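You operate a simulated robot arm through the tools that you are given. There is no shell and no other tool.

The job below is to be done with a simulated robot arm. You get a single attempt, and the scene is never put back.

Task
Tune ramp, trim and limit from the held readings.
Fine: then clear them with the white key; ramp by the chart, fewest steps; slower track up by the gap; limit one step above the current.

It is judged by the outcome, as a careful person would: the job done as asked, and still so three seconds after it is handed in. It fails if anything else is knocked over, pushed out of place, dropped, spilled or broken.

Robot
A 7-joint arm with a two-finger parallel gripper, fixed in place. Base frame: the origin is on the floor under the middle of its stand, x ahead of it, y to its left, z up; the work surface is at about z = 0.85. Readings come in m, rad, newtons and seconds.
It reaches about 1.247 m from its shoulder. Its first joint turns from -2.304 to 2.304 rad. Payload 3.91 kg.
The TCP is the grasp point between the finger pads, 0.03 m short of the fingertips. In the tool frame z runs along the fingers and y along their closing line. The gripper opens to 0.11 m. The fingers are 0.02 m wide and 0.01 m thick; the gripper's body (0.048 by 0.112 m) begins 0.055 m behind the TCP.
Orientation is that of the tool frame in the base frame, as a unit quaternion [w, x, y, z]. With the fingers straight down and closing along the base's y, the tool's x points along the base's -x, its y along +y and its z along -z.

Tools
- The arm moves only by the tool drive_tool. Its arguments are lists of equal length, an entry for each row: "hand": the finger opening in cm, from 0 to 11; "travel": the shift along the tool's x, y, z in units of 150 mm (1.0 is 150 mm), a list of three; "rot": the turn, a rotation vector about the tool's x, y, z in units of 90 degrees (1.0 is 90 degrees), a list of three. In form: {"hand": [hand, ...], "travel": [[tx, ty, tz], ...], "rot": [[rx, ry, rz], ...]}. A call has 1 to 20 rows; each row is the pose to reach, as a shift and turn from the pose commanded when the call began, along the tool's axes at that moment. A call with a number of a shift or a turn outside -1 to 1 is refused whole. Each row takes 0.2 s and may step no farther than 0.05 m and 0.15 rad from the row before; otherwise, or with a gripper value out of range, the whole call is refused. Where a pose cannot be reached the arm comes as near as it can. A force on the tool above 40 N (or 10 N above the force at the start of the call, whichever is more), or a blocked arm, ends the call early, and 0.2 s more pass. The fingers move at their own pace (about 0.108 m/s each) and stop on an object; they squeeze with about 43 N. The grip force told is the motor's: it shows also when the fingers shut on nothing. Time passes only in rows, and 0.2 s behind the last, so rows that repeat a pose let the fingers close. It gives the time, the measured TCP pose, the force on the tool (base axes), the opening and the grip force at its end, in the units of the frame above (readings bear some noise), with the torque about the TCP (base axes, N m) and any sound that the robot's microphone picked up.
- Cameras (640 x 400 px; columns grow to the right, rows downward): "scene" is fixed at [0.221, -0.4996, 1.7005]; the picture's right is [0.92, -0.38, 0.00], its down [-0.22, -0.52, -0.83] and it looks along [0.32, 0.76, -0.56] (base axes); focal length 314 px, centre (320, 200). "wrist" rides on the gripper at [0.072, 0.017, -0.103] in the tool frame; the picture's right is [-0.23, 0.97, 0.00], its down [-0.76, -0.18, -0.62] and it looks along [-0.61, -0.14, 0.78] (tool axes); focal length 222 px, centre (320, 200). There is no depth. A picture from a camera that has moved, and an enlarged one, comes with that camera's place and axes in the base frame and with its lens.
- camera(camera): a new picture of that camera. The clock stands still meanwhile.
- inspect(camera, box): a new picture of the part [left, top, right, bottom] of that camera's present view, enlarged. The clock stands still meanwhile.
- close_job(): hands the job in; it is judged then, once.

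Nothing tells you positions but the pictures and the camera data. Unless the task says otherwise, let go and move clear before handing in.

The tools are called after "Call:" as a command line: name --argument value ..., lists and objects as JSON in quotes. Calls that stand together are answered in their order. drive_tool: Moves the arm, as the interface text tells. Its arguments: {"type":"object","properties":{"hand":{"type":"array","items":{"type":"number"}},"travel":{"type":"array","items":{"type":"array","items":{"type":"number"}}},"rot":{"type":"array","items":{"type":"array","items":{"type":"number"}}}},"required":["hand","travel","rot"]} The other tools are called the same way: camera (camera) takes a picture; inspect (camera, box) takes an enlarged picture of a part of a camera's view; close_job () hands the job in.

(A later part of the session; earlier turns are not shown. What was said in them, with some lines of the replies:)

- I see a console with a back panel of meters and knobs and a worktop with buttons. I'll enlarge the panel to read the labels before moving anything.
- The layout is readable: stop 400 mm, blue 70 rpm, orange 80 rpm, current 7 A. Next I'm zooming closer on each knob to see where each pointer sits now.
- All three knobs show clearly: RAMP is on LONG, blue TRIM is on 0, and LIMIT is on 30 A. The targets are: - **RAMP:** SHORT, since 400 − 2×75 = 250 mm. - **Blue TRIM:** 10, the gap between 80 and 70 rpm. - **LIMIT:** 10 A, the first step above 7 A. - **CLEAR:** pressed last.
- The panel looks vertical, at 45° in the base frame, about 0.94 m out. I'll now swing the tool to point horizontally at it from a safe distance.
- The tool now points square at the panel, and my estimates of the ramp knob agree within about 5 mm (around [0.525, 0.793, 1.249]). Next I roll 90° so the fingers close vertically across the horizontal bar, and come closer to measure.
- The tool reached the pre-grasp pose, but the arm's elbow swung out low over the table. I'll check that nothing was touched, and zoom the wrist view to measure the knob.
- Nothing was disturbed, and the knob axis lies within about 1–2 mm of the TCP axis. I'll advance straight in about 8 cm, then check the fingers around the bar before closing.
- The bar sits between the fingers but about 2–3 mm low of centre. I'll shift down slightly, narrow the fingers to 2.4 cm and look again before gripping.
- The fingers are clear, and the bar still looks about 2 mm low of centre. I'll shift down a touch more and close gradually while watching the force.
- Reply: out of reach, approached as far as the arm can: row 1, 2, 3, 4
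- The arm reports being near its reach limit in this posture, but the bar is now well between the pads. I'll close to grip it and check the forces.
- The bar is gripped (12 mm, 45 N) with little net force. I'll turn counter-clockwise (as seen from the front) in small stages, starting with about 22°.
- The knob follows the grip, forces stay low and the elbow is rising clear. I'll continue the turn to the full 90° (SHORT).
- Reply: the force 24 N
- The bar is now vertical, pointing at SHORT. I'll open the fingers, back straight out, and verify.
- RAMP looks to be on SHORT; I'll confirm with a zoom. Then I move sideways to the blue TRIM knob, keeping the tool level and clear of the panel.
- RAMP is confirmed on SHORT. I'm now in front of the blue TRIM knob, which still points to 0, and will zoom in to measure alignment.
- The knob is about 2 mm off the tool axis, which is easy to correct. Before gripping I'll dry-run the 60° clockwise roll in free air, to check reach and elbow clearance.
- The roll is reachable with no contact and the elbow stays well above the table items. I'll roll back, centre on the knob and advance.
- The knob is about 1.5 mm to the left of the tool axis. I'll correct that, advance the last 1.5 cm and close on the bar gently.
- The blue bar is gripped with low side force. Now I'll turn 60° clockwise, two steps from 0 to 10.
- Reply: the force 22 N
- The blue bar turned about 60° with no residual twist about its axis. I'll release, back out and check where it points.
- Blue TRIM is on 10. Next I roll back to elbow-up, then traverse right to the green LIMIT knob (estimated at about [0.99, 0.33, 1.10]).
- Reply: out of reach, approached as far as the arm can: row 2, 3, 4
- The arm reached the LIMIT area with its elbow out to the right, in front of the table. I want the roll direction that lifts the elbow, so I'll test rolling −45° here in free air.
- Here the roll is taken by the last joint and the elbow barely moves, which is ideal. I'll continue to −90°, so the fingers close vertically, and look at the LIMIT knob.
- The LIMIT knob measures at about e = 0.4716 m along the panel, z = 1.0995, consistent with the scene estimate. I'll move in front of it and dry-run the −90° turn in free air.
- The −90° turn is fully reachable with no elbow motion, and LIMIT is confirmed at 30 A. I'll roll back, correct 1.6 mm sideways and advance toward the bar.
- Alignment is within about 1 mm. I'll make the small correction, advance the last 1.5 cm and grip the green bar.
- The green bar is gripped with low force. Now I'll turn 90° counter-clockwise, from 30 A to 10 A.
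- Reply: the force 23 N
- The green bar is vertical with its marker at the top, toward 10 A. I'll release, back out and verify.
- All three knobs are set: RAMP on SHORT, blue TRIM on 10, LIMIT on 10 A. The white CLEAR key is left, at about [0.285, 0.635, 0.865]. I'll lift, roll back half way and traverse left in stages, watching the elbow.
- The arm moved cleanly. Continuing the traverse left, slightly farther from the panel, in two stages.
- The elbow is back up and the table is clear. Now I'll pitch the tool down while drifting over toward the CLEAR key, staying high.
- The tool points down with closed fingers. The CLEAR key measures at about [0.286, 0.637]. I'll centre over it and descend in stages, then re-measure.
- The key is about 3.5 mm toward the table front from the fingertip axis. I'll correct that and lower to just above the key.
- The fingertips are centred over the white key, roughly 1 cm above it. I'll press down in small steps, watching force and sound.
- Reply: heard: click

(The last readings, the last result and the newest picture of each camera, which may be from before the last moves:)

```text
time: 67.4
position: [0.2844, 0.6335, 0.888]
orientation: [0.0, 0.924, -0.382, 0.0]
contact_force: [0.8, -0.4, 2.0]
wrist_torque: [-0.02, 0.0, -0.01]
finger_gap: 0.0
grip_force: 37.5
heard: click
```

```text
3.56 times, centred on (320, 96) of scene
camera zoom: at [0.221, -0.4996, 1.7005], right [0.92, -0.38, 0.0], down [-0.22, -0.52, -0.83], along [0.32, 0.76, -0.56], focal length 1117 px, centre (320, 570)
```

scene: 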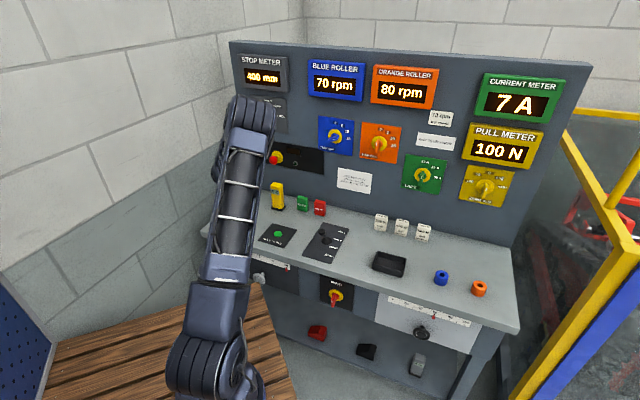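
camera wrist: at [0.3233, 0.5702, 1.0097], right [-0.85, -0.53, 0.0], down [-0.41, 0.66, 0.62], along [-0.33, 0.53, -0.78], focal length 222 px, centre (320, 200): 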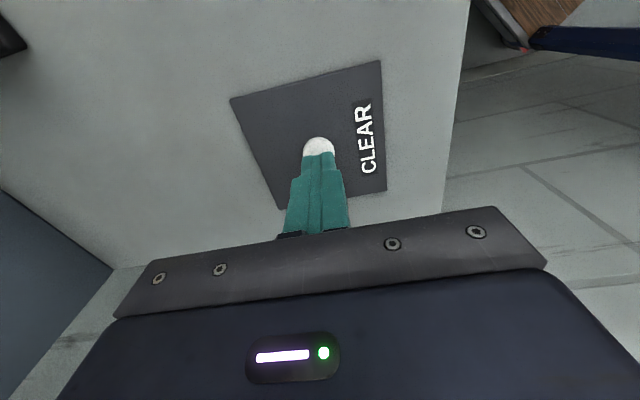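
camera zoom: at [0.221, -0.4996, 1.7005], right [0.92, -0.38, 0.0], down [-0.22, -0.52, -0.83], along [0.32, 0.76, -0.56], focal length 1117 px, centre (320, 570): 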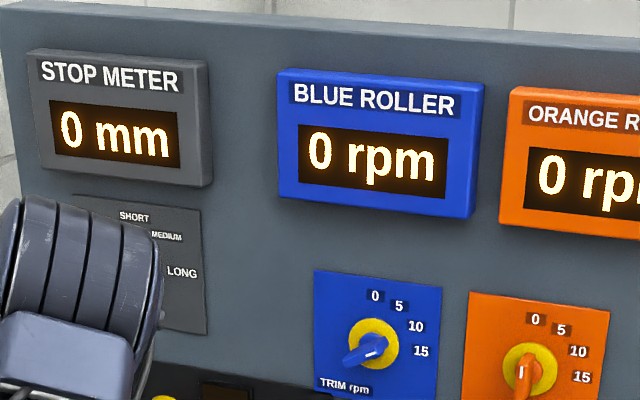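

A click was heard and the meters now read 0, so the held readings are cleared. I'll lift straight up off the key and move clear, then do a final check.

Call:
drive_tool --hand '[0, 0, 0, 0, 0, 0, 0]' --travel '[[0, 0, -0.05], [0, 0, -0.15], [0, 0, -0.3], [0, 0, -0.48], [0, 0, -0.66], [0, 0, -0.84], [0, 0, -1.0]]' --rot '[[0, 0, 0], [0, 0, 0], [0, 0, 0], [0, 0, 0], [0, 0, 0], [0, 0, 0], [0, 0, 0]]'

Call:
drive_tool --hand '[0, 0, 0, 0, 0, 0]' --travel '[[0, 0.05, -0.16], [0, 0.1, -0.33], [0, 0.15, -0.5], [0, 0.2, -0.67], [0, 0.25, -0.84], [0, 0.3, -1.0]]' --rot '[[0, 0, 0], [0, 0, 0], [0, 0, 0], [0, 0, 0], [0, 0, 0], [0, 0, 0]]'

Call:
camera --camera "scene"

Call:
camera --camera "wrist"

Call:
inspect --camera "scene" --box '[230, 40, 410, 152]'

Call:
inspect --camera "scene" --box '[380, 70, 570, 210]'

Call:
inspect --camera "scene" --box '[200, 140, 520, 340]'

```text
time: 69.0
position: [0.2849, 0.6335, 1.0391]
orientation: [0.0, 0.924, -0.382, 0.001]
contact_force: [-0.2, 0.6, -0.5]
wrist_torque: [-0.03, 0.04, 0.02]
finger_gap: 0.0003
grip_force: 37.5
```

```text
time: 70.4
position: [0.2522, 0.5999, 1.1887]
orientation: [0.001, 0.924, -0.383, 0.0]
contact_force: [-0.1, 0.4, -0.6]
wrist_torque: [-0.05, 0.0, -0.04]
finger_gap: 0.0
grip_force: 37.6
```

```text
taken
```

scene: 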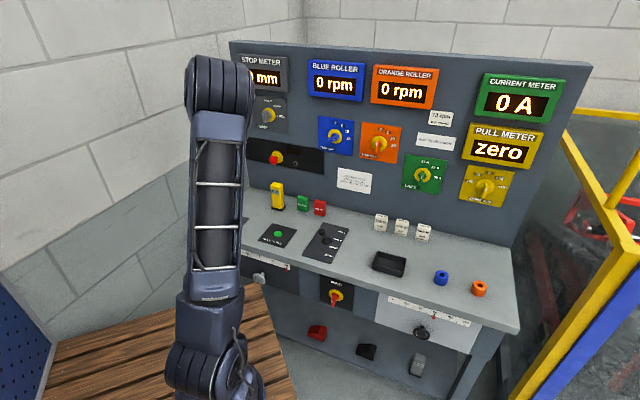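

```text
taken
camera wrist: at [0.2925, 0.5361, 1.2924], right [-0.85, -0.53, 0.0], down [-0.41, 0.66, 0.62], along [-0.33, 0.53, -0.78], focal length 222 px, centre (320, 200)
```

wrist: 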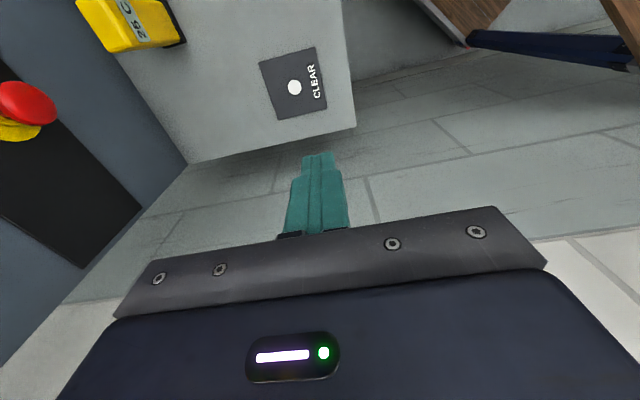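

```text
3.56 times, centred on (320, 96) of scene
camera zoom: at [0.221, -0.4996, 1.7005], right [0.92, -0.38, 0.0], down [-0.22, -0.52, -0.83], along [0.32, 0.76, -0.56], focal length 1117 px, centre (320, 570)
```

zoom: 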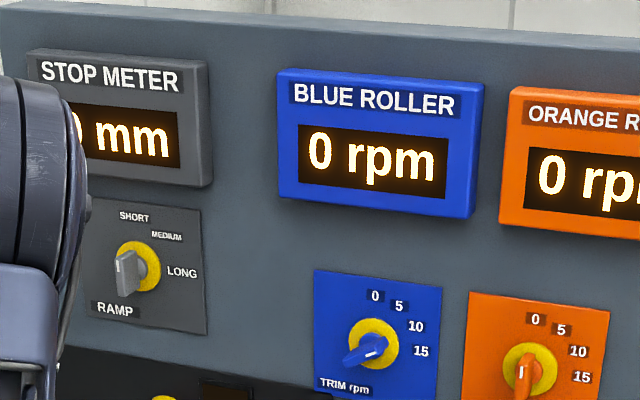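

```text
2.86 times, centred on (475, 140) of scene
camera zoom: at [0.221, -0.4996, 1.7005], right [0.92, -0.38, 0.0], down [-0.22, -0.52, -0.83], along [0.32, 0.76, -0.56], focal length 898 px, centre (-123, 371)
```

zoom: 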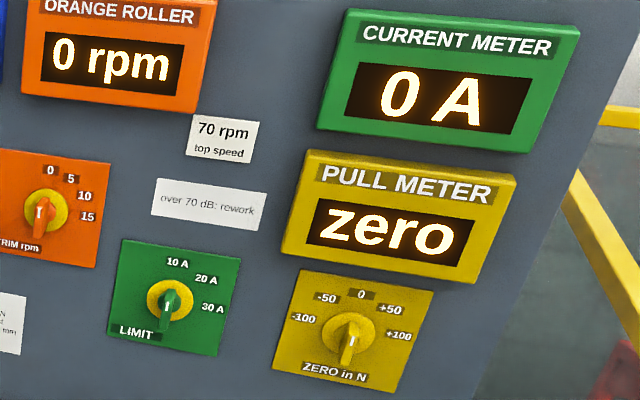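

```text
2.00 times, centred on (360, 240) of scene
camera zoom: at [0.221, -0.4996, 1.7005], right [0.92, -0.38, 0.0], down [-0.22, -0.52, -0.83], along [0.32, 0.76, -0.56], focal length 628 px, centre (240, 120)
```

zoom: 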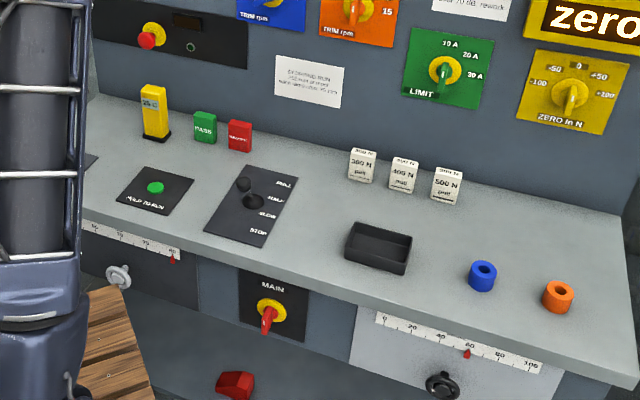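

Everything checks out: RAMP is on SHORT, blue TRIM on 10 and LIMIT on 10 A. All meters are cleared, nothing else has moved, and the arm is clear with the gripper empty, so I'm handing the job in.

Call:
close_job

```text
The job is handed in.
```

The job is handed in. All three knobs are set from the held readings, and the readings were then cleared with the white key.

| Control | Held reading | Change | Why |
|---|---|---|---|
| RAMP | 400 mm stop | LONG to SHORT | The chart allows 250 mm at most and 75 mm per step, so two steps brings it to exactly 250 mm. |
| Blue TRIM | blue 70 rpm, orange 80 rpm | 0 to 10 | Blue is the slower track, and the gap is 10 rpm. |
| LIMIT | 7 A | 30 A to 10 A | I took "one step above the current" to mean the first setting above the 7 A reading. |

I pressed CLEAR last, heard it click, and every meter dropped to zero. Nothing else on the console had moved in the final pictures. The gripper was empty and clear of the table at hand-in.
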